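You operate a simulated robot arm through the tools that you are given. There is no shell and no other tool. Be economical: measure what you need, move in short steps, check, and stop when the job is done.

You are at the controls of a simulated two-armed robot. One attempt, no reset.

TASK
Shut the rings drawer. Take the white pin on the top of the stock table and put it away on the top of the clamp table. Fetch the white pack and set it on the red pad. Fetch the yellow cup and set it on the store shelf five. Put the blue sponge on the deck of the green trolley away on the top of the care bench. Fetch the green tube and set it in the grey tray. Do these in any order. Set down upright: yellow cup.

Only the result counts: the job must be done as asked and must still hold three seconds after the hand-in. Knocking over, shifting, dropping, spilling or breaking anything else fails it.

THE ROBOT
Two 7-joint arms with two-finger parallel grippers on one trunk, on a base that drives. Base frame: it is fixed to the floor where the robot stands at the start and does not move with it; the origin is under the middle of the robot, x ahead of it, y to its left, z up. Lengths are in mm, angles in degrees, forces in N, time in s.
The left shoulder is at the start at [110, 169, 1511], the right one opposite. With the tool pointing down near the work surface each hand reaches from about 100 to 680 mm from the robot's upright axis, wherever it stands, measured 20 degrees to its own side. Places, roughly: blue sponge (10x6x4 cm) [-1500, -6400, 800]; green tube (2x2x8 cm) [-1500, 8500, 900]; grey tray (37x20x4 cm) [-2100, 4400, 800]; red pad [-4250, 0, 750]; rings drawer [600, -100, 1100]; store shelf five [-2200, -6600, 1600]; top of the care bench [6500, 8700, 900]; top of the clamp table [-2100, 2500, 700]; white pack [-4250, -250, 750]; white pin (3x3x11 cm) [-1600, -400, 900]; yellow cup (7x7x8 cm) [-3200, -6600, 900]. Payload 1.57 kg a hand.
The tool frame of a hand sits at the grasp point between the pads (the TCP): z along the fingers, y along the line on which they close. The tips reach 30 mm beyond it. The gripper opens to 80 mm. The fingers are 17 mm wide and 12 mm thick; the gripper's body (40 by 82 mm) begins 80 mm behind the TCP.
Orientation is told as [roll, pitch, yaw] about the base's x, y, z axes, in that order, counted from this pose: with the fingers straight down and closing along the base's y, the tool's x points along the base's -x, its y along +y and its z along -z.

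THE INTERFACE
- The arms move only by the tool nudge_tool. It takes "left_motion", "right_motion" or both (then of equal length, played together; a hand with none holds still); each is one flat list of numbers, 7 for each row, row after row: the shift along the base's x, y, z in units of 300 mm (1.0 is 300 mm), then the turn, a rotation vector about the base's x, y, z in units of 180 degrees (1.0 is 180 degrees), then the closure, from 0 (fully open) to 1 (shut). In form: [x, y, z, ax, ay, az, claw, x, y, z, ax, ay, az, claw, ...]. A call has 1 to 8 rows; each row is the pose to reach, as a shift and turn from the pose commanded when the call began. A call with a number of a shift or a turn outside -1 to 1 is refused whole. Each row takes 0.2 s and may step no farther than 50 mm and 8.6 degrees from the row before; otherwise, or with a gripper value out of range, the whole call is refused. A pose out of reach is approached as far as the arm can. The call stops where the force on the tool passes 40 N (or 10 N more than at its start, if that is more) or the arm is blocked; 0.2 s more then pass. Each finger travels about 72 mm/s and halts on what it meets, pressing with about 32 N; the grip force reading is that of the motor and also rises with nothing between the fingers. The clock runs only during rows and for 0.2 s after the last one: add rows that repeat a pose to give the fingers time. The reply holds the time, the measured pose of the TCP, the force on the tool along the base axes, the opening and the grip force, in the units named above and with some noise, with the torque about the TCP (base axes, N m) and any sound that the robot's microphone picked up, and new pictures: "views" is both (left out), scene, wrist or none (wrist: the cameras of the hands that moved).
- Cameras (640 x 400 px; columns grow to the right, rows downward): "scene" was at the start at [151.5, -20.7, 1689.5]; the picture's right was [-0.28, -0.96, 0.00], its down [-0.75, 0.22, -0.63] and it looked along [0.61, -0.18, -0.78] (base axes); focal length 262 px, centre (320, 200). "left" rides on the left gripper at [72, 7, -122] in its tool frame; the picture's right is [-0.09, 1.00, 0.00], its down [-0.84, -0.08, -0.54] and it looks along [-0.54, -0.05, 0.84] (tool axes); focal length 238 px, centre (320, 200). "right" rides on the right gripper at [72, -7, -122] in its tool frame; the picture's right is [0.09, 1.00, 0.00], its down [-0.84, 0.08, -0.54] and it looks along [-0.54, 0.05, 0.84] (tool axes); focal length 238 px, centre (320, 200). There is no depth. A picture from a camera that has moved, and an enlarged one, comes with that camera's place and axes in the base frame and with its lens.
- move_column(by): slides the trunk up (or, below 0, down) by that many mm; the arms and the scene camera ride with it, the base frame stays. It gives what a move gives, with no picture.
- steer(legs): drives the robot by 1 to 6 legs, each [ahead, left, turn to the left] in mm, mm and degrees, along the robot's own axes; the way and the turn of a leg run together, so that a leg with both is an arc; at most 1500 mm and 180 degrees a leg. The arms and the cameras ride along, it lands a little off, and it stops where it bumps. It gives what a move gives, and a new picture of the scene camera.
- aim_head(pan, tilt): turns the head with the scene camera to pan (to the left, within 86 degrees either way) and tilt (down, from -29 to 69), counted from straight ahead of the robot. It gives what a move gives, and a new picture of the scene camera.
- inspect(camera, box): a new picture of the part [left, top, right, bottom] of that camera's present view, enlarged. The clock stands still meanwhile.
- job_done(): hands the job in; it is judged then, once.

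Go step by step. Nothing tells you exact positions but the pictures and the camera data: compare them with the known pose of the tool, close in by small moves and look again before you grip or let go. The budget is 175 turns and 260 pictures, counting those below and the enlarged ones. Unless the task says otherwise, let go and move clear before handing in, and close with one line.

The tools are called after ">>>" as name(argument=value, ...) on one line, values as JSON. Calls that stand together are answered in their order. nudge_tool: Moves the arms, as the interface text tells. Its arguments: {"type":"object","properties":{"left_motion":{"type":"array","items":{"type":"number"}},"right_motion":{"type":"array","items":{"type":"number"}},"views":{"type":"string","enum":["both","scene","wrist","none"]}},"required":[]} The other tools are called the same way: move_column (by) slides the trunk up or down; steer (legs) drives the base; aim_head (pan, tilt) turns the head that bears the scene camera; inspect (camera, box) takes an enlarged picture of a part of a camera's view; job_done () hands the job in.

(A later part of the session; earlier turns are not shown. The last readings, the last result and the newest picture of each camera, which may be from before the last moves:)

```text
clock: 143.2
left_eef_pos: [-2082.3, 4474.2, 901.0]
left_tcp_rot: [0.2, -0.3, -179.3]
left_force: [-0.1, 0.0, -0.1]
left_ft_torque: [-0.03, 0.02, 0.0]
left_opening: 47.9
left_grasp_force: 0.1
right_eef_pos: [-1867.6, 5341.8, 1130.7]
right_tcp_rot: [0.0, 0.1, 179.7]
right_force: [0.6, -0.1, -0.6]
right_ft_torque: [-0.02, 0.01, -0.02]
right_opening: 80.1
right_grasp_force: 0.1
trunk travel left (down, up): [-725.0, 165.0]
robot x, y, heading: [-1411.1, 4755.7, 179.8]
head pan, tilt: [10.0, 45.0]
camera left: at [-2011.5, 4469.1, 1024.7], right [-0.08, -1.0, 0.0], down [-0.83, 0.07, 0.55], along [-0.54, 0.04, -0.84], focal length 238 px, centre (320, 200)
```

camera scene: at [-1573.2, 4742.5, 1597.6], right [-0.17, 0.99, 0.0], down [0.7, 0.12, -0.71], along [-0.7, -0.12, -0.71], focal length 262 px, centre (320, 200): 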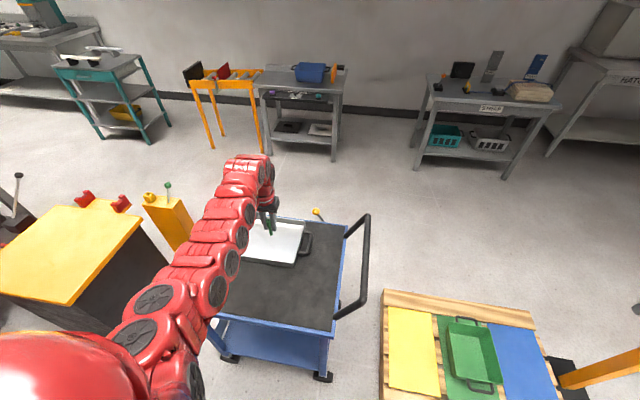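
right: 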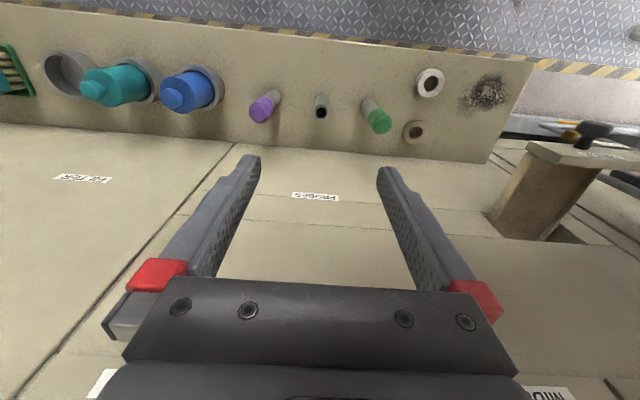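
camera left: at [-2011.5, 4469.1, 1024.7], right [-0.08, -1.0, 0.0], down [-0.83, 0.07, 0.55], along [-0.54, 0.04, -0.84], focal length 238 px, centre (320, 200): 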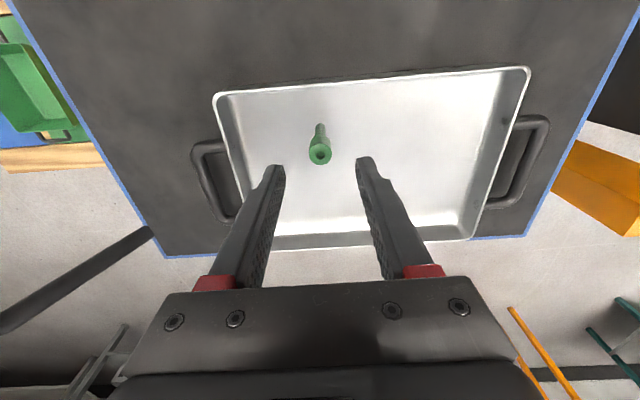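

The tube stands in the tray. I retract, raise the trunk, and route round the open floor to the rear aisle toward the red pad.

>>> nudge_tool(left_motion=[0.1, 0, 0.1, 0, 0, 0, 0.2, 0.2, 0, 0.2, 0, 0, 0, 0, 0.3, 0, 0.25, 0, 0, 0, 0], views="none")

>>> move_column(by=100)

>>> steer(legs=[[-200, 0, 0], [0, -1000, 0], [0, -1000, 0], [1000, 0, 0], [750, 0, 0]])

>>> aim_head(pan=75, tilt=30)

```text
clock: 144.0
left_eef_pos: [-2039.4, 4468.7, 962.8]
left_tcp_rot: [0.4, -0.1, -179.5]
left_force: [-1.1, 0.2, 0.4]
left_ft_torque: [-0.07, -0.04, 0.01]
left_opening: 80.0
left_grasp_force: 0.0
left hand out of reach, approached as far as the arm can: row 2, 3
right_eef_pos: [-1869.1, 5345.3, 1128.2]
right_tcp_rot: [0.3, 0.1, 179.6]
right_force: [0.2, 1.3, -0.4]
right_ft_torque: [-0.03, -0.04, 0.03]
right_opening: 80.1
right_grasp_force: 0.0
trunk travel left (down, up): [-725.0, 165.0]
robot x, y, heading: [-1410.8, 4757.9, 179.8]
head pan, tilt: [10.0, 45.0]
```

```text
clock: 145.4
left_eef_pos: [-2039.1, 4465.0, 1063.1]
left_tcp_rot: [0.0, -0.1, -179.3]
left_force: [0.3, -0.3, 0.1]
left_ft_torque: [0.0, 0.0, 0.02]
left_opening: 80.2
left_grasp_force: 0.0
right_eef_pos: [-1867.8, 5341.5, 1229.8]
right_tcp_rot: [0.1, 0.0, 179.7]
right_force: [-0.5, -0.3, 0.5]
right_ft_torque: [-0.01, 0.0, 0.02]
right_opening: 79.9
right_grasp_force: 0.1
trunk travel left (down, up): [-825.0, 65.0]
robot x, y, heading: [-1411.6, 4755.1, 179.8]
head pan, tilt: [10.0, 45.0]
```

```text
clock: 165.1
left_eef_pos: [-3597.0, 6523.0, 1063.9]
left_tcp_rot: [0.2, -0.2, 179.5]
left_force: [0.2, 0.0, 1.2]
left_ft_torque: [-0.03, 0.0, 0.0]
left_opening: 80.1
left_grasp_force: 0.0
right_eef_pos: [-3408.7, 7396.8, 1230.3]
right_tcp_rot: [0.0, -0.2, 178.5]
right_force: [-0.5, 0.3, -1.1]
right_ft_torque: [0.0, 0.04, 0.02]
right_opening: 79.9
right_grasp_force: 0.0
trunk travel left (down, up): [-825.0, 65.0]
robot x, y, heading: [-2964.9, 6801.0, 178.3]
head pan, tilt: [10.0, 45.0]
camera scene: at [-3125.0, 6791.5, 1697.8], right [-0.15, 0.99, 0.0], down [0.7, 0.11, -0.71], along [-0.7, -0.11, -0.71], focal length 262 px, centre (320, 200)
```

scene: 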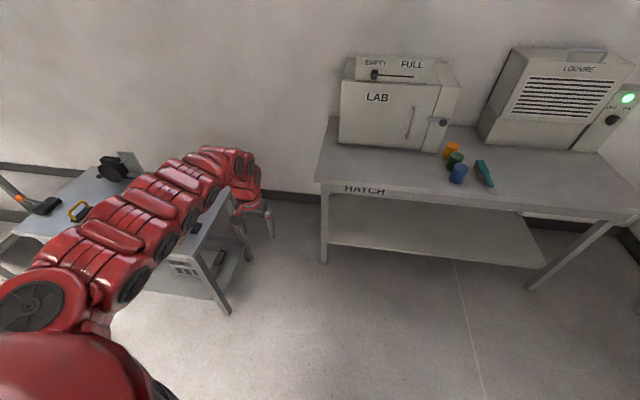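

```text
clock: 166.4
left_eef_pos: [-3599.0, 6524.5, 1063.8]
left_tcp_rot: [0.1, -0.1, 179.5]
left_force: [-1.0, 0.1, -0.9]
left_ft_torque: [0.01, 0.0, 0.01]
left_opening: 80.3
left_grasp_force: 0.1
right_eef_pos: [-3411.4, 7395.5, 1229.0]
right_tcp_rot: [-0.1, 0.0, 178.4]
right_force: [-0.8, 0.0, 0.2]
right_ft_torque: [0.01, -0.01, -0.02]
right_opening: 79.9
right_grasp_force: 0.0
trunk travel left (down, up): [-825.0, 65.0]
robot x, y, heading: [-2959.6, 6803.6, 178.6]
head pan, tilt: [75.0, 30.0]
camera scene: at [-3071.1, 6716.9, 1720.3], right [-0.96, 0.28, 0.0], down [0.14, 0.48, -0.87], along [-0.25, -0.83, -0.5], focal length 262 px, centre (320, 200)
```

scene: 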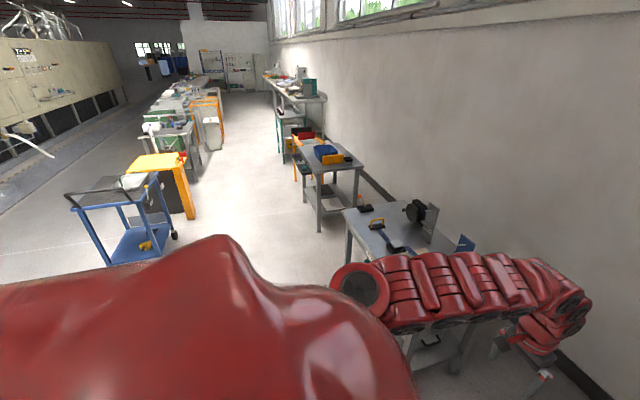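

The rear aisle is clear. I turn to face -y and drive along it.

>>> steer(legs=[[0, 0, 91.5], [1500, 0, 0], [1500, -50, 0], [1500, -100, 0]])

>>> aim_head(pan=0, tilt=30)

```text
refused: leg 3 is longer than a leg can be; nothing moved
```

```text
clock: 167.9
left_eef_pos: [-3597.3, 6524.3, 1064.4]
left_tcp_rot: [0.1, -0.1, 179.5]
left_force: [0.8, -0.1, 0.6]
left_ft_torque: [0.02, -0.02, -0.05]
left_opening: 80.1
left_grasp_force: 0.1
right_eef_pos: [-3409.5, 7397.0, 1229.2]
right_tcp_rot: [0.0, 0.0, 178.5]
right_force: [-0.5, 0.0, -0.5]
right_ft_torque: [-0.03, -0.03, -0.03]
right_opening: 80.1
right_grasp_force: 0.1
trunk travel left (down, up): [-825.0, 65.0]
robot x, y, heading: [-2963.0, 6799.9, 178.7]
head pan, tilt: [0.0, 30.0]
camera scene: at [-3135.7, 6805.8, 1720.3], right [0.02, 1.0, 0.0], down [0.5, -0.01, -0.87], along [-0.87, 0.02, -0.5], focal length 262 px, centre (320, 200)
```

scene: 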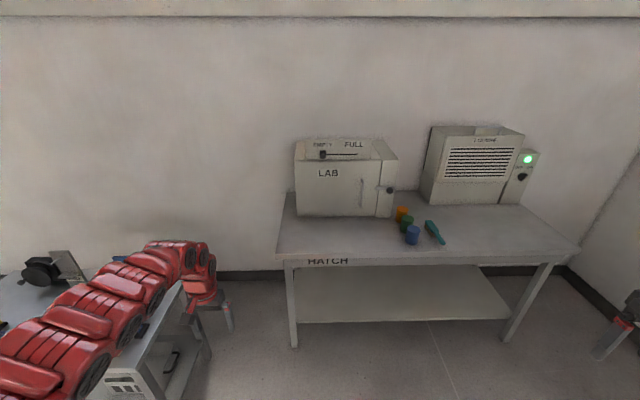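

>>> steer(legs=[[0, 0, 91.3], [1490, 0, 0], [1490, -50, 0], [1490, -50, 0]])

```text
clock: 193.2
left_eef_pos: [-2757.8, 1689.4, 1062.3]
left_tcp_rot: [0.1, -0.1, -88.7]
left_force: [-0.4, -0.2, 0.2]
left_ft_torque: [-0.02, -0.01, 0.0]
left_opening: 79.9
left_grasp_force: 0.0
right_eef_pos: [-3635.2, 1849.9, 1230.2]
right_tcp_rot: [-0.1, 0.0, -89.8]
right_force: [-0.6, -0.1, 0.5]
right_ft_torque: [0.03, -0.05, -0.05]
right_opening: 80.2
right_grasp_force: 0.0
trunk travel left (down, up): [-825.0, 65.0]
robot x, y, heading: [-3053.0, 2314.9, -89.8]
head pan, tilt: [0.0, 30.0]
camera scene: at [-3054.4, 2145.0, 1720.3], right [-1.0, -0.01, 0.0], down [0.0, 0.5, -0.87], along [0.01, -0.87, -0.5], focal length 262 px, centre (320, 200)
```

scene: 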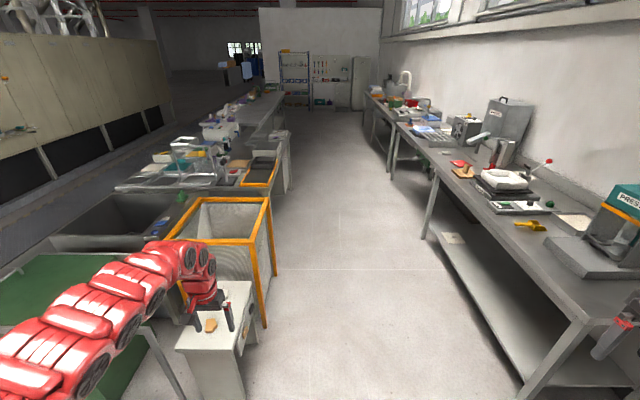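

Bench is on the right with its front near x=-4150. I go on, shift right a little, and turn to face it at y≈50.

>>> steer(legs=[[1100, -250, 0], [1150, 0, 0], [0, 0, -90]])

>>> aim_head(pan=0, tilt=45)

```text
clock: 208.4
left_eef_pos: [-3887.1, -273.8, 1063.1]
left_tcp_rot: [0.1, -0.3, -177.6]
left_force: [0.4, -0.1, 0.6]
left_ft_torque: [-0.02, 0.03, 0.04]
left_opening: 79.9
left_grasp_force: 0.0
right_eef_pos: [-3743.0, 607.8, 1229.4]
right_tcp_rot: [0.1, 0.0, -178.7]
right_force: [0.7, 0.5, 0.2]
right_ft_torque: [0.0, -0.02, 0.03]
right_opening: 80.0
right_grasp_force: 0.0
trunk travel left (down, up): [-825.0, 65.0]
robot x, y, heading: [-3264.9, 30.3, -178.7]
head pan, tilt: [0.0, 30.0]
camera scene: at [-3439.5, 30.8, 1720.3], right [-0.03, 1.0, 0.0], down [0.5, 0.01, -0.87], along [-0.87, -0.02, -0.5], focal length 262 px, centre (320, 200)
```

scene: 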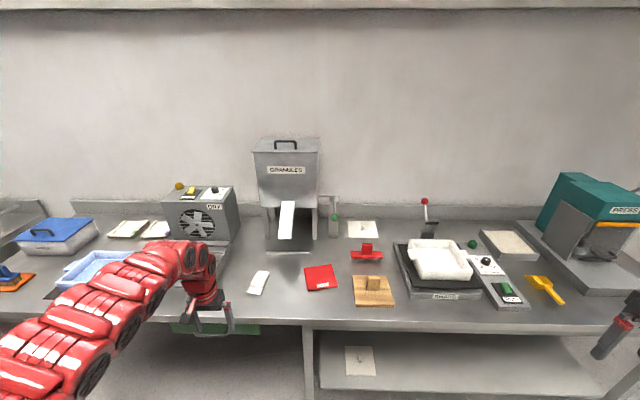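

```text
clock: 209.1
left_eef_pos: [-3886.8, -275.0, 1062.8]
left_tcp_rot: [0.1, -0.2, -177.5]
left_force: [-0.9, 0.1, 0.5]
left_ft_torque: [-0.03, 0.01, -0.04]
left_opening: 80.3
left_grasp_force: 0.0
right_eef_pos: [-3742.9, 607.9, 1230.2]
right_tcp_rot: [0.0, 0.0, -178.7]
right_force: [-0.2, 0.3, 0.1]
right_ft_torque: [-0.02, 0.02, 0.0]
right_opening: 80.0
right_grasp_force: 0.1
trunk travel left (down, up): [-825.0, 65.0]
robot x, y, heading: [-3267.3, 29.4, -178.7]
head pan, tilt: [0.0, 45.0]
camera scene: at [-3430.4, 31.3, 1697.7], right [-0.03, 1.0, 0.0], down [0.71, 0.02, -0.71], along [-0.71, -0.02, -0.71], focal length 262 px, centre (320, 200)
```

scene: 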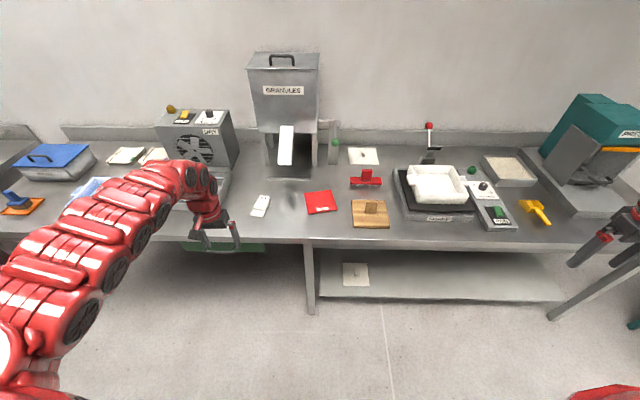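

The red pad and the white pack beside it are in view. I enlarge them and get the wrist view for triangulation.

>>> inspect(camera="scene", box=[230, 160, 350, 240])

>>> inspect(camera="left", box=[0, 0, 640, 400])

```text
5.00 times, centred on (290, 200) of scene
camera zoom: at [-3430.4, 31.3, 1697.7], right [-0.03, 1.0, 0.0], down [0.71, 0.02, -0.71], along [-0.71, -0.02, -0.71], focal length 1312 px, centre (470, 200)
```

zoom: 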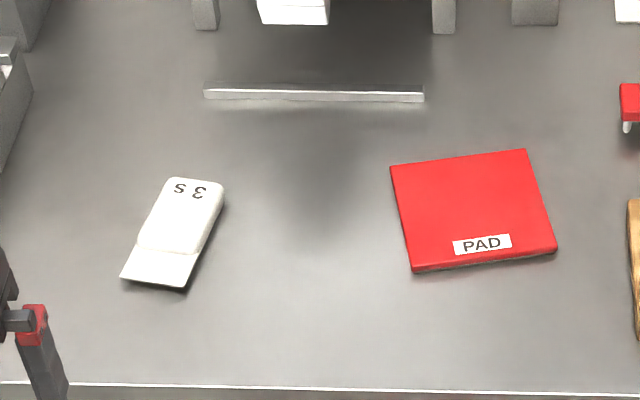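

```text
1.00 times, centred on (320, 200) of left (not enlarged: the box is as wide or as high as the picture)
camera zoom: at [-3815.5, -277.3, 1186.8], right [-0.05, -1.0, 0.0], down [-0.84, 0.04, 0.54], along [-0.54, 0.03, -0.84], focal length 238 px, centre (320, 200)
```

zoom: 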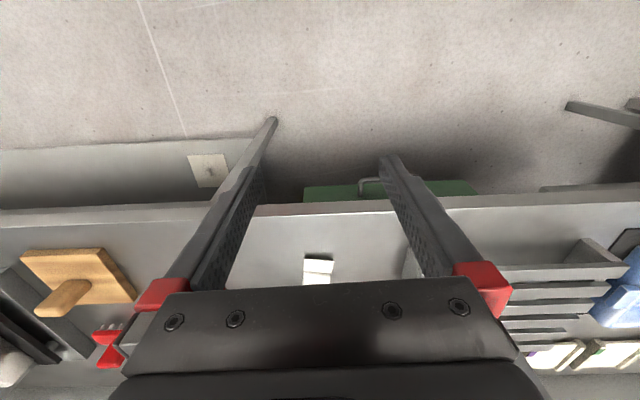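

Bench top is near z=866; the pack body sits around [-4222, -241], about 55 mm wide, slanted 13°. I drive 350 mm ahead.

>>> steer(legs=[[350, 0, -1.3]])

>>> nudge_tool(left_motion=[0, 0, -0.1, 0, 0, -0.036, 0, 0, 0.03, -0.2, 0, 0, -0.072, 0], views="both")

```text
clock: 211.4
left_eef_pos: [-4244.0, -265.0, 1064.0]
left_tcp_rot: [0.1, -0.2, -178.9]
left_force: [-0.1, 0.0, 0.3]
left_ft_torque: [-0.01, 0.02, 0.02]
left_opening: 79.9
left_grasp_force: 0.0
right_eef_pos: [-4080.5, 611.2, 1230.7]
right_tcp_rot: [-0.1, 0.0, -179.9]
right_force: [-0.8, -0.5, -0.9]
right_ft_torque: [0.0, 0.04, -0.02]
right_opening: 79.9
right_grasp_force: 0.1
trunk travel left (down, up): [-825.0, 65.0]
robot x, y, heading: [-3615.3, 30.0, -179.8]
head pan, tilt: [0.0, 45.0]
camera scene: at [-3780.4, 29.8, 1697.8], right [0.0, 1.0, 0.0], down [0.71, 0.0, -0.71], along [-0.71, 0.0, -0.71], focal length 262 px, centre (320, 200)
```

scene: 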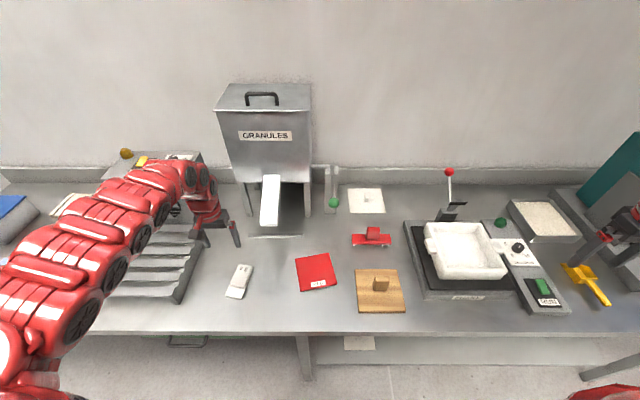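

```text
clock: 212.0
left_eef_pos: [-4244.9, -256.8, 1002.9]
left_tcp_rot: [0.1, -0.1, 168.2]
left_force: [0.3, 0.1, 0.7]
left_ft_torque: [0.03, 0.0, 0.01]
left_opening: 80.0
left_grasp_force: 0.1
right_eef_pos: [-4082.7, 611.7, 1229.3]
right_tcp_rot: [0.1, -0.1, -179.9]
right_force: [-0.8, 0.3, -0.6]
right_ft_torque: [0.0, -0.01, 0.03]
right_opening: 80.0
right_grasp_force: 0.1
trunk travel left (down, up): [-825.0, 65.0]
robot x, y, heading: [-3620.3, 29.6, -180.0]
head pan, tilt: [0.0, 45.0]
camera scene: at [-3782.4, 30.1, 1697.6], right [0.0, 1.0, 0.0], down [0.71, 0.0, -0.71], along [-0.71, 0.0, -0.71], focal length 262 px, centre (320, 200)
camera left: at [-4176.3, -277.4, 1126.6], right [-0.29, -0.96, 0.0], down [-0.8, 0.25, 0.54], along [-0.52, 0.16, -0.84], focal length 238 px, centre (320, 200)
```

scene: 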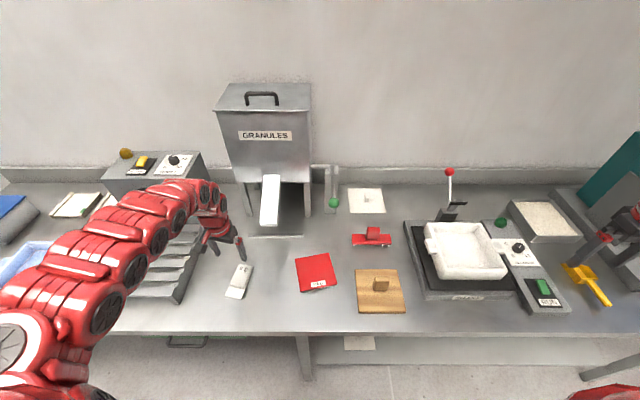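
left: 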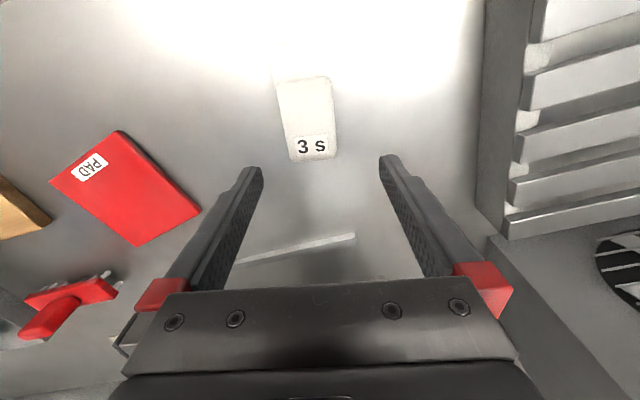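

Alignment is good; the pack's centre is about [-4233, -248]. I descend to z≈910 and look.

>>> nudge_tool(left_motion=[0.02, 0.015, -0.1, 0, 0, 0, 0, 0.04, 0.028, -0.2, 0, 0, 0, 0, 0.04, 0.028, -0.31, 0, 0, 0, 0], views="wrist")

```text
clock: 212.8
left_eef_pos: [-4232.7, -248.2, 909.5]
left_tcp_rot: [0.1, -0.1, 168.1]
left_force: [-0.4, -0.5, -0.4]
left_ft_torque: [0.04, 0.01, -0.01]
left_opening: 80.0
left_grasp_force: 0.0
right_eef_pos: [-4082.1, 610.8, 1229.7]
right_tcp_rot: [-0.1, 0.0, -179.9]
right_force: [0.7, 0.5, 0.4]
right_ft_torque: [0.03, 0.0, 0.02]
right_opening: 79.9
right_grasp_force: 0.0
trunk travel left (down, up): [-825.0, 65.0]
robot x, y, heading: [-3618.7, 30.5, -179.8]
head pan, tilt: [0.0, 45.0]
camera left: at [-4164.6, -269.4, 1033.4], right [-0.29, -0.96, 0.0], down [-0.8, 0.25, 0.54], along [-0.52, 0.16, -0.84], focal length 238 px, centre (320, 200)
```

left: 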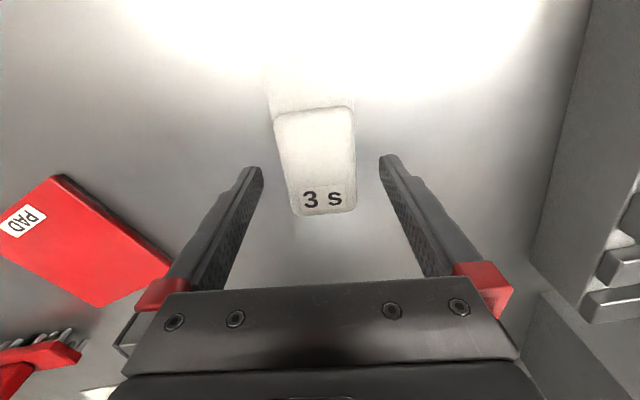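

>>> nudge_tool(left_motion=[0, 0, -0.013, 0, 0, 0, 0, 0, 0, -0.026, 0, 0, 0, 0, 0, 0, -0.026, 0, 0, 0, 0.3, 0, 0, -0.026, 0, 0, 0, 0.6, 0, 0, -0.026, 0, 0, 0, 1, 0, 0, -0.026, 0, 0, 0, 1], views="wrist")

```text
clock: 214.2
left_eef_pos: [-4231.9, -247.2, 902.3]
left_tcp_rot: [0.2, -0.2, 168.1]
left_force: [-0.3, -0.9, -0.6]
left_ft_torque: [-0.03, 0.0, 0.02]
left_opening: 55.5
left_grasp_force: 32.3
right_eef_pos: [-4081.3, 611.3, 1229.6]
right_tcp_rot: [0.0, 0.0, -179.9]
right_force: [0.7, -0.2, -0.7]
right_ft_torque: [0.02, 0.03, -0.01]
right_opening: 79.9
right_grasp_force: 0.1
trunk travel left (down, up): [-825.0, 65.0]
robot x, y, heading: [-3616.0, 28.2, -179.6]
head pan, tilt: [0.0, 45.0]
camera left: at [-4164.1, -268.9, 1026.1], right [-0.29, -0.96, 0.0], down [-0.8, 0.25, 0.54], along [-0.52, 0.16, -0.84], focal length 238 px, centre (320, 200)
```

left: 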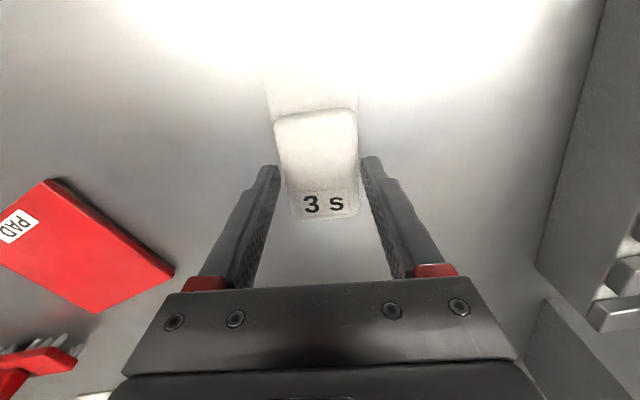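

Gripped (55 mm). I lift and carry it over the pad (centre ≈ [-4246, 4]), turning about 21° to match the pad.

>>> nudge_tool(left_motion=[0, 0, 0.1, 0, 0, 0, 1, 0, 0, 0.25, 0, 0, 0.0, 1, -0.015, 0.14, 0.27, 0, 0, 0.02, 1, -0.03, 0.28, 0.27, 0, 0, 0.04, 1, -0.045, 0.42, 0.27, 0, 0, 0.06, 1, -0.06, 0.56, 0.27, 0, 0, 0.08, 1, -0.08, 0.7, 0.27, 0, 0, 0.1, 1, -0.1, 0.83, 0.27, 0, 0, 0.117, 1], views="both")

```text
clock: 216.0
left_eef_pos: [-4262.0, 2.1, 982.8]
left_tcp_rot: [0.3, -0.2, -170.6]
left_force: [0.5, 0.0, -0.4]
left_ft_torque: [-0.04, 0.0, 0.02]
left_opening: 55.2
left_grasp_force: 32.2
right_eef_pos: [-4082.9, 613.2, 1229.0]
right_tcp_rot: [0.1, 0.0, -179.9]
right_force: [0.8, 0.2, -0.3]
right_ft_torque: [0.0, -0.01, -0.01]
right_opening: 80.0
right_grasp_force: 0.1
trunk travel left (down, up): [-825.0, 65.0]
robot x, y, heading: [-3619.5, 27.7, -179.7]
head pan, tilt: [0.0, 45.0]
camera scene: at [-3782.0, 31.4, 1697.6], right [0.0, 1.0, 0.0], down [0.71, 0.0, -0.71], along [-0.71, 0.0, -0.71], focal length 262 px, centre (320, 200)
camera left: at [-4191.6, 8.0, 1106.9], right [0.07, -1.0, 0.0], down [-0.84, -0.06, 0.55], along [-0.54, -0.04, -0.84], focal length 238 px, centre (320, 200)
```

scene: 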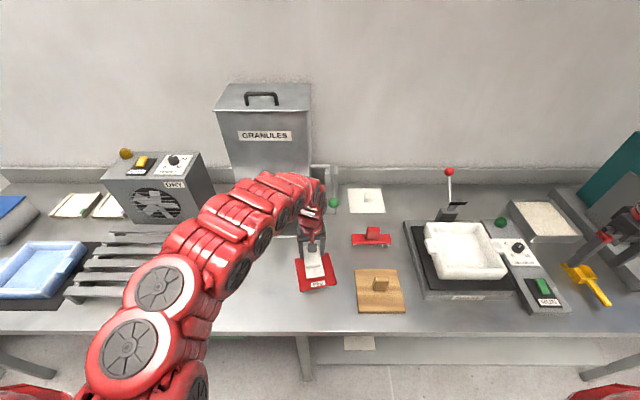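
left: 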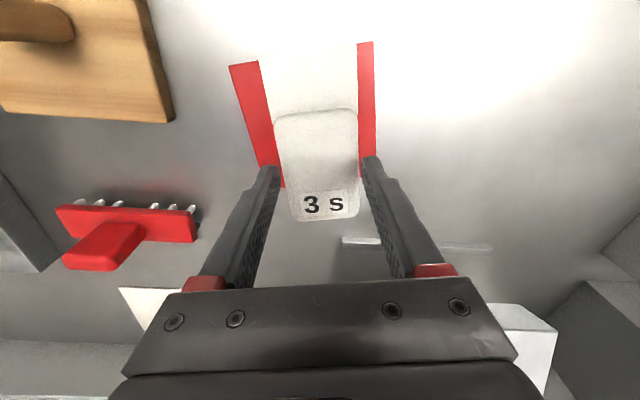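

The pad peeks out on both sides; I trim by a few mm and lower slowly to contact.

>>> nudge_tool(left_motion=[-0.02, 0.012, -0.1, 0, 0, 0.005, 1, -0.02, 0.012, -0.19, 0, 0, 0.01, 1, -0.02, 0.012, -0.215, 0, 0, 0.01, 1, -0.02, 0.012, -0.227, 0, 0, 0.01, 1, -0.02, 0.012, -0.239, 0, 0, 0.01, 1, -0.02, 0.012, -0.249, 0, 0, 0.01, 1], views="both")

```text
clock: 217.4
left_eef_pos: [-4269.0, 4.2, 912.1]
left_tcp_rot: [-0.1, -0.5, -168.9]
left_force: [-1.9, -4.0, 30.4]
left_ft_torque: [-0.23, 0.11, 0.27]
left_opening: 55.9
left_grasp_force: 32.0
right_eef_pos: [-4078.7, 611.2, 1231.5]
right_tcp_rot: [0.0, -0.2, -179.9]
right_force: [-0.4, 0.6, 0.2]
right_ft_torque: [0.02, -0.03, -0.01]
right_opening: 79.9
right_grasp_force: 0.0
trunk travel left (down, up): [-825.0, 65.0]
robot x, y, heading: [-3623.2, 28.2, -179.9]
head pan, tilt: [0.0, 45.0]
camera scene: at [-3777.4, 29.1, 1698.5], right [0.0, 1.0, 0.0], down [0.71, 0.0, -0.71], along [-0.71, 0.0, -0.71], focal length 262 px, centre (320, 200)
camera left: at [-4196.5, 11.7, 1035.1], right [0.1, -0.99, 0.0], down [-0.83, -0.08, 0.55], along [-0.55, -0.06, -0.84], focal length 238 px, centre (320, 200)
```

scene: 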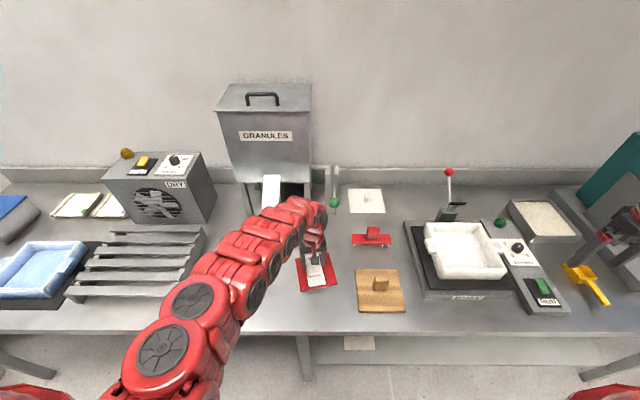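
left: 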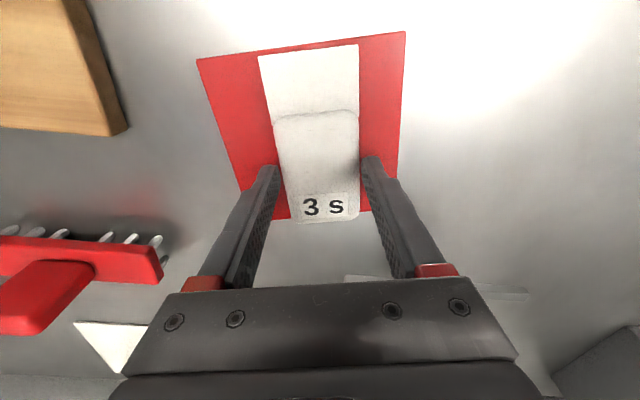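

The pack is centred on the pad. I relieve pressure, open and rise.

>>> nudge_tool(left_motion=[0, 0, 0.008, 0, 0, 0, 1, 0, 0, 0.01, 0, 0, 0, 0.7, 0, 0, 0.01, 0, 0, 0, 0.3, 0, 0, 0.01, 0, 0, 0, 0, 0, 0, 0.01, 0, 0, 0, 0, 0, 0, 0.15, 0, 0, 0, 0, 0, 0, 0.3, 0, 0, 0, 0, 0, 0, 0.45, 0, 0, 0, 0], views="both")

```text
clock: 219.2
left_eef_pos: [-4268.9, 2.9, 1042.2]
left_tcp_rot: [0.1, 0.0, -169.0]
left_force: [0.9, -0.8, 0.7]
left_ft_torque: [-0.05, 0.02, 0.0]
left_opening: 80.2
left_grasp_force: 0.1
right_eef_pos: [-4080.0, 609.8, 1230.5]
right_tcp_rot: [0.0, 0.0, 179.9]
right_force: [-0.1, -0.4, 0.2]
right_ft_torque: [0.01, 0.04, -0.03]
right_opening: 79.9
right_grasp_force: 0.0
trunk travel left (down, up): [-825.0, 65.0]
robot x, y, heading: [-3614.4, 28.8, -180.0]
head pan, tilt: [0.0, 45.0]
camera scene: at [-3781.9, 26.2, 1697.6], right [0.0, 1.0, 0.0], down [0.71, 0.0, -0.71], along [-0.71, 0.0, -0.71], focal length 262 px, centre (320, 200)
camera left: at [-4197.4, 11.2, 1167.5], right [0.1, -0.99, 0.0], down [-0.84, -0.08, 0.54], along [-0.54, -0.05, -0.84], focal length 238 px, centre (320, 200)
```

scene: 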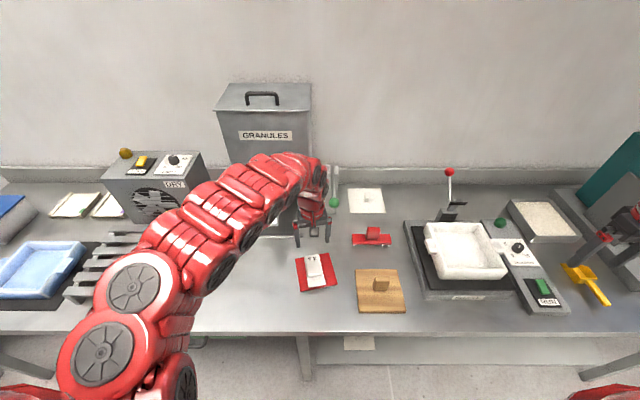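
left: 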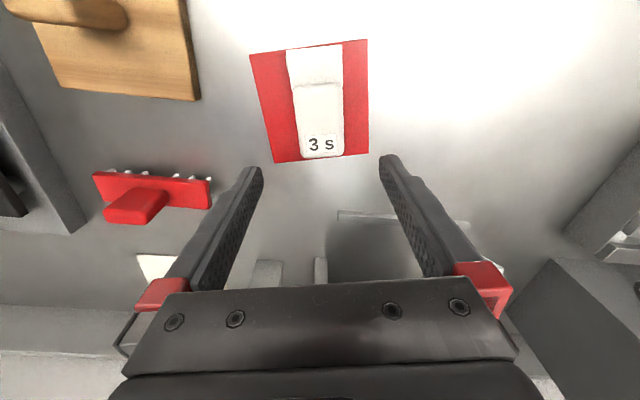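

The pack rests wholly on the pad. Next the yellow cup far down the aisle (-y): I back away, tuck the hands in and turn.

>>> steer(legs=[[-350, 0, 0]])

>>> nudge_tool(left_motion=[0.02, -0.14, 0, 0, 0, -0.01, 0, 0.04, -0.28, 0, 0, 0, -0.02, 0, 0.06, -0.42, 0, 0, 0, -0.03, 0, 0.08, -0.56, 0, 0, 0, -0.04, 0, 0.1, -0.7, 0, 0, 0, -0.05, 0, 0.12, -0.82, 0, 0, 0, -0.06, 0], right_motion=[-0.06, -0.1, 0, 0, 0, 0, 0, -0.12, -0.2, 0, 0, 0, 0, 0, -0.18, -0.3, 0, 0, 0, 0, 0, -0.24, -0.4, 0, 0, 0, 0, 0, -0.3, -0.46, 0, 0, 0, 0, 0, -0.3, -0.46, 0, 0, 0, 0, 0], views="none")

>>> aim_head(pan=0, tilt=25)

>>> steer(legs=[[0, 0, 90]])

```text
clock: 221.5
left_eef_pos: [-3918.2, 7.8, 1043.2]
left_tcp_rot: [0.2, -0.1, -169.1]
left_force: [-0.2, -1.3, 0.3]
left_ft_torque: [0.03, -0.03, 0.02]
left_opening: 79.7
left_grasp_force: 0.0
right_eef_pos: [-3729.5, 614.7, 1230.7]
right_tcp_rot: [0.0, -0.1, 179.9]
right_force: [0.3, 0.6, 0.2]
right_ft_torque: [0.03, 0.01, 0.0]
right_opening: 80.0
right_grasp_force: 0.0
trunk travel left (down, up): [-825.0, 65.0]
robot x, y, heading: [-3266.5, 26.9, 179.9]
head pan, tilt: [0.0, 45.0]
camera scene: at [-3431.6, 30.9, 1697.5], right [0.0, 1.0, 0.0], down [0.71, 0.0, -0.71], along [-0.71, 0.0, -0.71], focal length 262 px, centre (320, 200)
```

scene: 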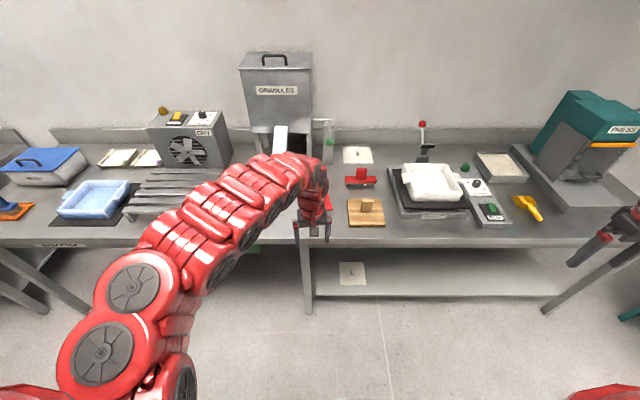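

```text
clock: 222.9
left_eef_pos: [-3893.0, -240.7, 1043.0]
left_tcp_rot: [0.1, 0.0, -180.0]
left_force: [-0.8, -0.2, -0.3]
left_ft_torque: [0.01, 0.02, 0.0]
left_opening: 80.0
left_grasp_force: 0.1
left hand out of reach, approached as far as the arm can: row 4, 5, 6
right_eef_pos: [-3817.6, 476.4, 1230.0]
right_tcp_rot: [0.1, -0.1, 179.9]
right_force: [0.0, 0.0, 0.5]
right_ft_torque: [0.03, 0.05, 0.06]
right_opening: 79.5
right_grasp_force: 0.1
trunk travel left (down, up): [-825.0, 65.0]
robot x, y, heading: [-3270.4, 27.7, 180.1]
head pan, tilt: [0.0, 45.0]
```

```text
clock: 223.7
left_eef_pos: [-3892.9, -240.5, 1040.7]
left_tcp_rot: [0.1, 0.0, -179.9]
left_force: [-0.3, -0.6, -0.2]
left_ft_torque: [-0.01, 0.0, -0.03]
left_opening: 79.9
left_grasp_force: 0.1
right_eef_pos: [-3819.2, 475.1, 1228.5]
right_tcp_rot: [-0.1, 0.1, 179.8]
right_force: [-0.4, -0.1, 0.5]
right_ft_torque: [0.01, -0.01, 0.01]
right_opening: 80.2
right_grasp_force: 0.0
trunk travel left (down, up): [-825.0, 65.0]
robot x, y, heading: [-3269.3, 31.6, 180.0]
head pan, tilt: [0.0, 25.0]
camera scene: at [-3441.6, 30.9, 1728.1], right [0.0, 1.0, 0.0], down [0.42, 0.0, -0.91], along [-0.91, 0.0, -0.42], focal length 262 px, centre (320, 200)
```

scene: 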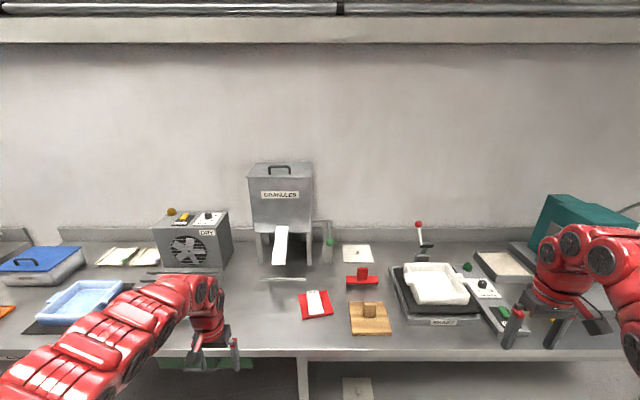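

```text
clock: 227.9
left_eef_pos: [-2997.0, -595.5, 1041.1]
left_tcp_rot: [0.1, 0.0, -90.0]
left_force: [-0.2, 0.1, -0.3]
left_ft_torque: [0.02, -0.04, -0.01]
left_opening: 79.9
left_grasp_force: 0.0
right_eef_pos: [-3713.0, -520.3, 1228.2]
right_tcp_rot: [0.0, 0.1, -90.2]
right_force: [0.8, 0.2, -0.6]
right_ft_torque: [-0.02, -0.01, -0.01]
right_opening: 80.1
right_grasp_force: 0.1
trunk travel left (down, up): [-825.0, 65.0]
robot x, y, heading: [-3269.1, 29.1, -90.3]
head pan, tilt: [0.0, 25.0]
camera scene: at [-3269.2, -141.7, 1728.3], right [-1.0, 0.0, 0.0], down [0.0, 0.42, -0.91], along [0.0, -0.91, -0.42], focal length 262 px, centre (320, 200)
```

scene: 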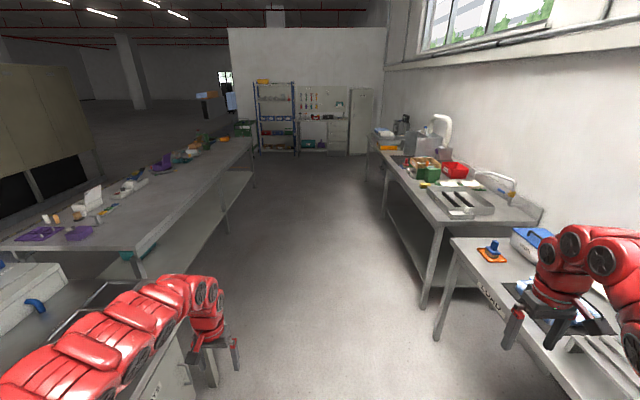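

The aisle is clear to the rack and pegboard bench at the end. I drive 4.4 m down it.

>>> steer(legs=[[1490, 0, 0.3], [1490, 0, 0], [1490, 0, 0]])

>>> inspect(camera="scene", box=[140, 80, 440, 270])

```text
clock: 249.3
left_eef_pos: [-3043.1, -5079.4, 1041.7]
left_tcp_rot: [0.2, 0.0, -90.6]
left_force: [0.1, 0.0, 1.0]
left_ft_torque: [-0.01, -0.01, -0.01]
left_opening: 80.0
left_grasp_force: 0.1
right_eef_pos: [-3758.1, -4996.2, 1230.0]
right_tcp_rot: [-0.1, -0.1, -90.8]
right_force: [1.1, 0.0, -0.5]
right_ft_torque: [0.01, 0.02, 0.03]
right_opening: 80.0
right_grasp_force: 0.1
trunk travel left (down, up): [-825.0, 65.0]
robot x, y, heading: [-3304.4, -4446.3, -90.7]
head pan, tilt: [0.0, 25.0]
camera scene: at [-3309.6, -4621.6, 1728.3], right [-1.0, 0.01, 0.0], down [0.01, 0.42, -0.91], along [-0.01, -0.91, -0.42], focal length 262 px, centre (320, 200)
```

scene: 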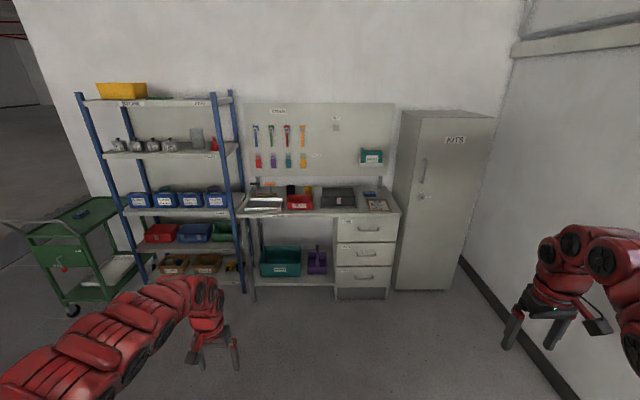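

```text
2.11 times, centred on (290, 175) of scene
camera zoom: at [-3309.6, -4621.6, 1728.3], right [-1.0, 0.01, 0.0], down [0.01, 0.42, -0.91], along [-0.01, -0.91, -0.42], focal length 552 px, centre (383, 253)
```

zoom: 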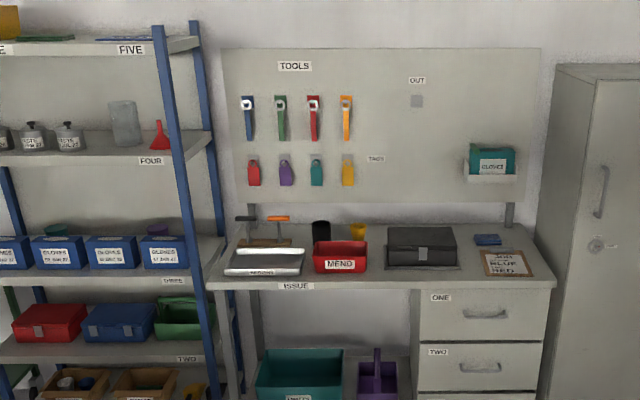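

Shelf five is the rack's top shelf. The yellow cup stands behind the red MEND box at about [-3233, -6540]. I tuck the right hand inward/lower to stay clear of the KITS cabinet, then drive closer.

>>> nudge_tool(right_motion=[0.0, 0.0, -0.15, 0, 0, 0, 0, 0.05, 0.02, -0.3, 0, 0, 0, 0, 0.12, 0.06, -0.42, 0, 0, 0, 0, 0.2, 0.1, -0.55, 0, 0, 0, 0, 0.3, 0.15, -0.66, 0, 0, 0, 0, 0.4, 0.2, -0.75, 0, 0, 0, 0], views="none")

>>> steer(legs=[[1340, -130, 0.7]])

>>> aim_head(pan=10, tilt=45)

>>> inspect(camera="left", box=[0, 0, 640, 400])

```text
clock: 250.7
left_eef_pos: [-3042.0, -5078.7, 1042.6]
left_tcp_rot: [0.1, 0.0, -90.7]
left_force: [0.6, 0.6, 0.3]
left_ft_torque: [0.02, -0.02, 0.0]
left_opening: 80.0
left_grasp_force: 0.0
right_eef_pos: [-3754.9, -5006.7, 1184.5]
right_tcp_rot: [0.1, 0.1, -90.8]
right_force: [-0.5, -0.7, -0.3]
right_ft_torque: [0.01, -0.03, -0.01]
right_opening: 80.3
right_grasp_force: 0.0
right hand out of reach, approached as far as the arm can: row 1, 2, 3, 4, 5, 6
trunk travel left (down, up): [-825.0, 65.0]
robot x, y, heading: [-3300.9, -4445.0, -90.6]
head pan, tilt: [0.0, 25.0]
```

```text
clock: 257.4
left_eef_pos: [-3160.0, -6406.3, 1041.4]
left_tcp_rot: [0.0, 0.0, -89.3]
left_force: [0.4, 0.4, -0.2]
left_ft_torque: [0.01, 0.03, 0.03]
left_opening: 79.9
left_grasp_force: 0.1
right_eef_pos: [-3875.3, -6350.3, 1183.7]
right_tcp_rot: [0.0, 0.0, -89.5]
right_force: [0.2, 0.3, -0.2]
right_ft_torque: [0.0, -0.01, -0.01]
right_opening: 79.7
right_grasp_force: 0.0
trunk travel left (down, up): [-825.0, 65.0]
robot x, y, heading: [-3437.3, -5783.4, -89.4]
head pan, tilt: [0.0, 25.0]
camera scene: at [-3437.8, -5954.7, 1728.3], right [-1.0, -0.01, 0.0], down [0.0, 0.42, -0.91], along [0.01, -0.91, -0.42], focal length 262 px, centre (320, 200)
```

scene: 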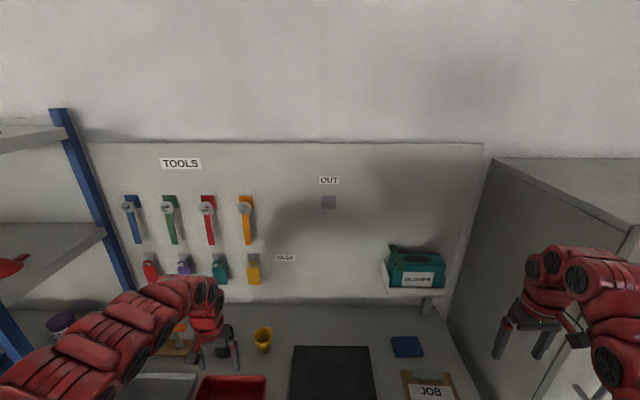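

```text
clock: 258.3
left_eef_pos: [-3161.7, -6404.6, 1041.2]
left_tcp_rot: [0.0, -0.1, -89.3]
left_force: [0.1, -0.5, 0.1]
left_ft_torque: [0.0, 0.03, 0.01]
left_opening: 79.8
left_grasp_force: 0.0
right_eef_pos: [-3875.9, -6351.4, 1182.0]
right_tcp_rot: [0.0, 0.0, -89.5]
right_force: [-0.5, -0.3, -0.6]
right_ft_torque: [0.02, -0.01, -0.03]
right_opening: 80.0
right_grasp_force: 0.0
trunk travel left (down, up): [-825.0, 65.0]
robot x, y, heading: [-3437.7, -5782.3, -89.5]
head pan, tilt: [10.0, 45.0]
camera scene: at [-3423.9, -5943.0, 1697.7], right [-0.98, -0.18, 0.0], down [-0.13, 0.69, -0.71], along [0.13, -0.7, -0.71], focal length 262 px, centre (320, 200)
```

scene: 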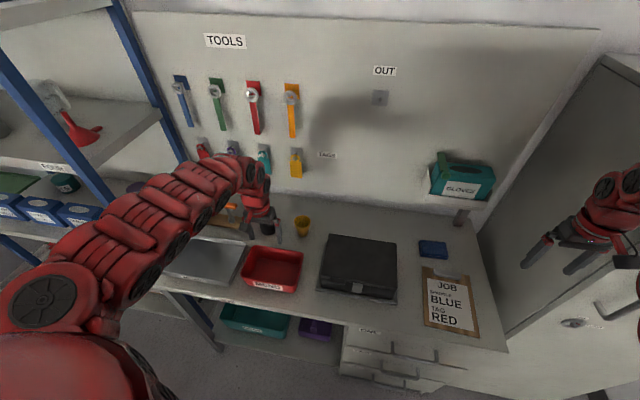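

```text
1.00 times, centred on (320, 200) of left (not enlarged: the box is as wide or as high as the picture)
camera zoom: at [-3155.9, -6334.2, 1165.4], right [1.0, -0.08, 0.0], down [-0.07, -0.84, 0.54], along [-0.04, -0.54, -0.84], focal length 238 px, centre (320, 200)
```

zoom: 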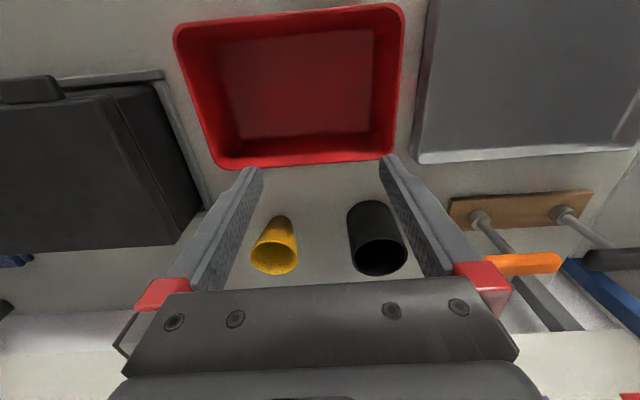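

Cup rim centre triangulates to about [-3239, -6570, 936]. I drive 130 mm ahead while shifting left 80 mm, away from the cabinet.

>>> steer(legs=[[0, 80, -0.5], [130, 0, 0]])

>>> nudge_tool(left_motion=[-0.15, 0, 0, 0, 0, 0, 0, -0.3, 0, 0, 0, 0, 0, 0, -0.45, 0, 0, 0, 0, 0, 0], views="both")

```text
clock: 260.2
left_eef_pos: [-3084.4, -6537.0, 1041.5]
left_tcp_rot: [0.2, 0.0, -89.8]
left_force: [-0.9, 1.3, 0.6]
left_ft_torque: [0.02, -0.02, -0.01]
left_opening: 80.2
left_grasp_force: 0.1
right_eef_pos: [-3799.6, -6473.4, 1184.5]
right_tcp_rot: [-0.1, -0.1, -90.1]
right_force: [0.4, -0.8, -0.1]
right_ft_torque: [-0.02, 0.0, 0.0]
right_opening: 80.1
right_grasp_force: 0.0
trunk travel left (down, up): [-825.0, 65.0]
robot x, y, heading: [-3355.1, -5908.9, -89.8]
head pan, tilt: [10.0, 45.0]
camera scene: at [-3344.2, -6070.6, 1697.9], right [-0.98, -0.17, 0.0], down [-0.12, 0.7, -0.71], along [0.12, -0.7, -0.71], focal length 262 px, centre (320, 200)
```

scene: 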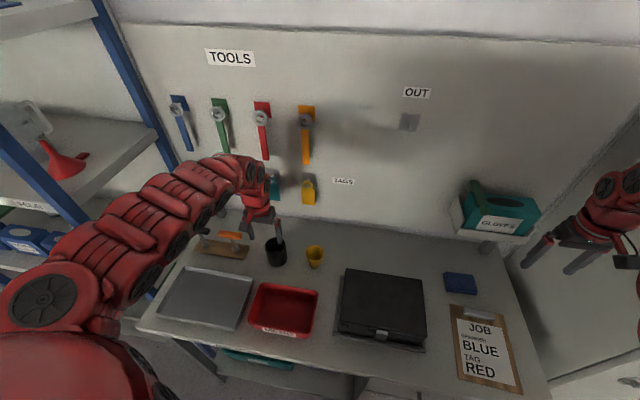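

```text
clock: 261.0
left_eef_pos: [-3221.5, -6546.9, 1039.1]
left_tcp_rot: [0.2, 0.1, -89.8]
left_force: [-0.8, 0.4, 0.4]
left_ft_torque: [0.01, 0.01, 0.01]
left_opening: 80.2
left_grasp_force: 0.1
left hand out of reach, approached as far as the arm can: row 1, 2, 3
right_eef_pos: [-3800.9, -6477.0, 1182.2]
right_tcp_rot: [0.1, 0.0, -90.1]
right_force: [0.7, 0.0, -0.2]
right_ft_torque: [-0.02, -0.02, 0.01]
right_opening: 80.1
right_grasp_force: 0.0
trunk travel left (down, up): [-825.0, 65.0]
robot x, y, heading: [-3358.8, -5915.9, -90.1]
head pan, tilt: [10.0, 45.0]
camera scene: at [-3346.1, -6073.7, 1697.6], right [-0.98, -0.17, 0.0], down [-0.12, 0.7, -0.71], along [0.12, -0.7, -0.71], focal length 262 px, centre (320, 200)
camera left: at [-3216.8, -6475.2, 1163.4], right [1.0, -0.09, 0.0], down [-0.08, -0.84, 0.54], along [-0.05, -0.54, -0.84], focal length 238 px, centre (320, 200)
```

scene: 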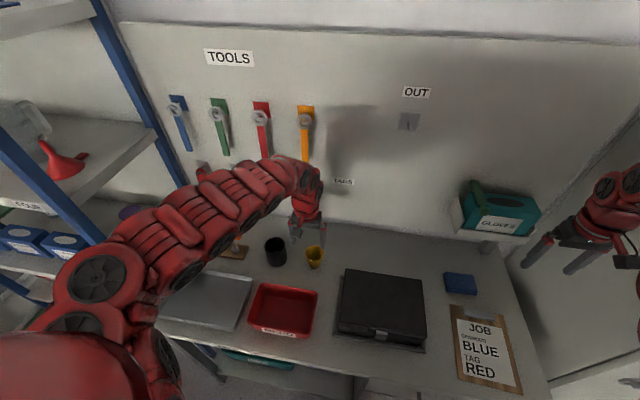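
left: 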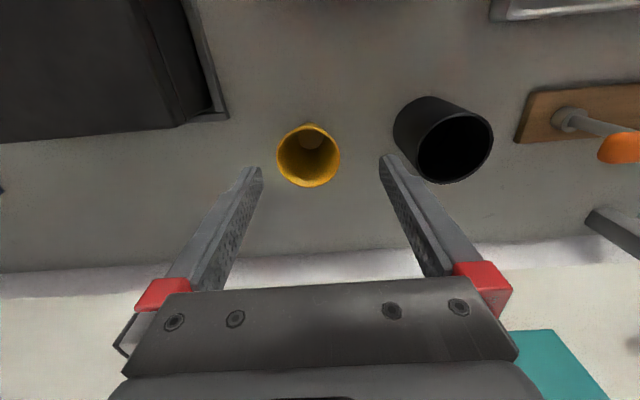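

Cup rim confirmed at [-3237, -6568]. I align over it at z≈1000 and check.

>>> nudge_tool(left_motion=[-0.025, -0.036, -0.06, 0, 0, 0, 0, -0.052, -0.072, -0.13, 0, 0, 0, 0], views="wrist")

```text
clock: 261.6
left_eef_pos: [-3237.3, -6567.5, 998.8]
left_tcp_rot: [0.2, 0.1, -90.0]
left_force: [-0.3, 0.5, 0.2]
left_ft_torque: [0.03, -0.02, 0.01]
left_opening: 79.9
left_grasp_force: 0.0
right_eef_pos: [-3800.3, -6477.9, 1182.5]
right_tcp_rot: [0.2, 0.0, -90.1]
right_force: [-0.7, 0.3, -0.5]
right_ft_torque: [0.0, -0.02, -0.02]
right_opening: 79.8
right_grasp_force: 0.2
trunk travel left (down, up): [-825.0, 65.0]
robot x, y, heading: [-3354.4, -5910.8, -89.8]
head pan, tilt: [10.0, 45.0]
camera left: at [-3232.0, -6496.8, 1123.6], right [1.0, -0.09, 0.0], down [-0.08, -0.84, 0.54], along [-0.05, -0.54, -0.84], focal length 238 px, centre (320, 200)
```

left: 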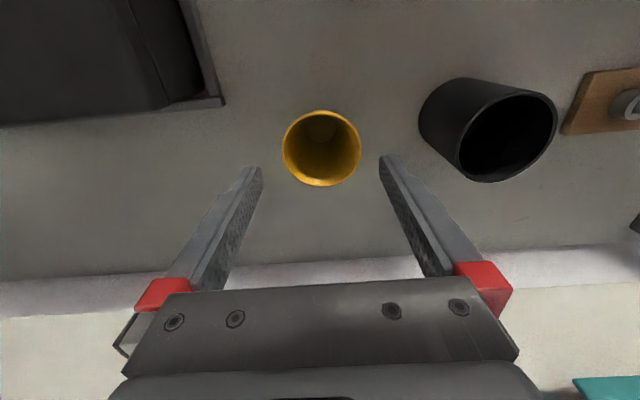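

>>> nudge_tool(left_motion=[0, 0, -0.1, 0, 0, 0, 0, 0, 0, -0.2, 0, 0, 0, 0, 0, 0, -0.257, 0, 0, 0, 0], views="wrist")

```text
clock: 262.4
left_eef_pos: [-3235.7, -6566.8, 923.1]
left_tcp_rot: [0.1, 0.0, -89.9]
left_force: [0.4, 0.1, -0.1]
left_ft_torque: [0.0, 0.0, 0.01]
left_opening: 80.0
left_grasp_force: 0.1
right_eef_pos: [-3799.7, -6475.5, 1183.6]
right_tcp_rot: [0.0, 0.0, -90.1]
right_force: [0.9, 0.2, 1.1]
right_ft_torque: [0.01, -0.01, 0.0]
right_opening: 79.9
right_grasp_force: 0.0
trunk travel left (down, up): [-825.0, 65.0]
robot x, y, heading: [-3357.2, -5915.1, -90.1]
head pan, tilt: [10.0, 45.0]
camera left: at [-3230.7, -6495.5, 1047.0], right [1.0, -0.09, 0.0], down [-0.08, -0.84, 0.54], along [-0.05, -0.54, -0.84], focal length 238 px, centre (320, 200)
```

left: 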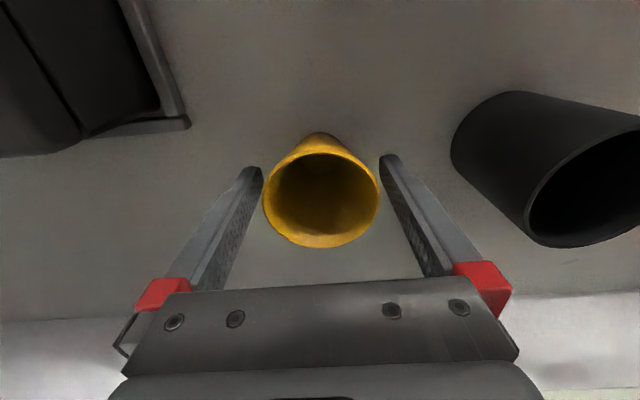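

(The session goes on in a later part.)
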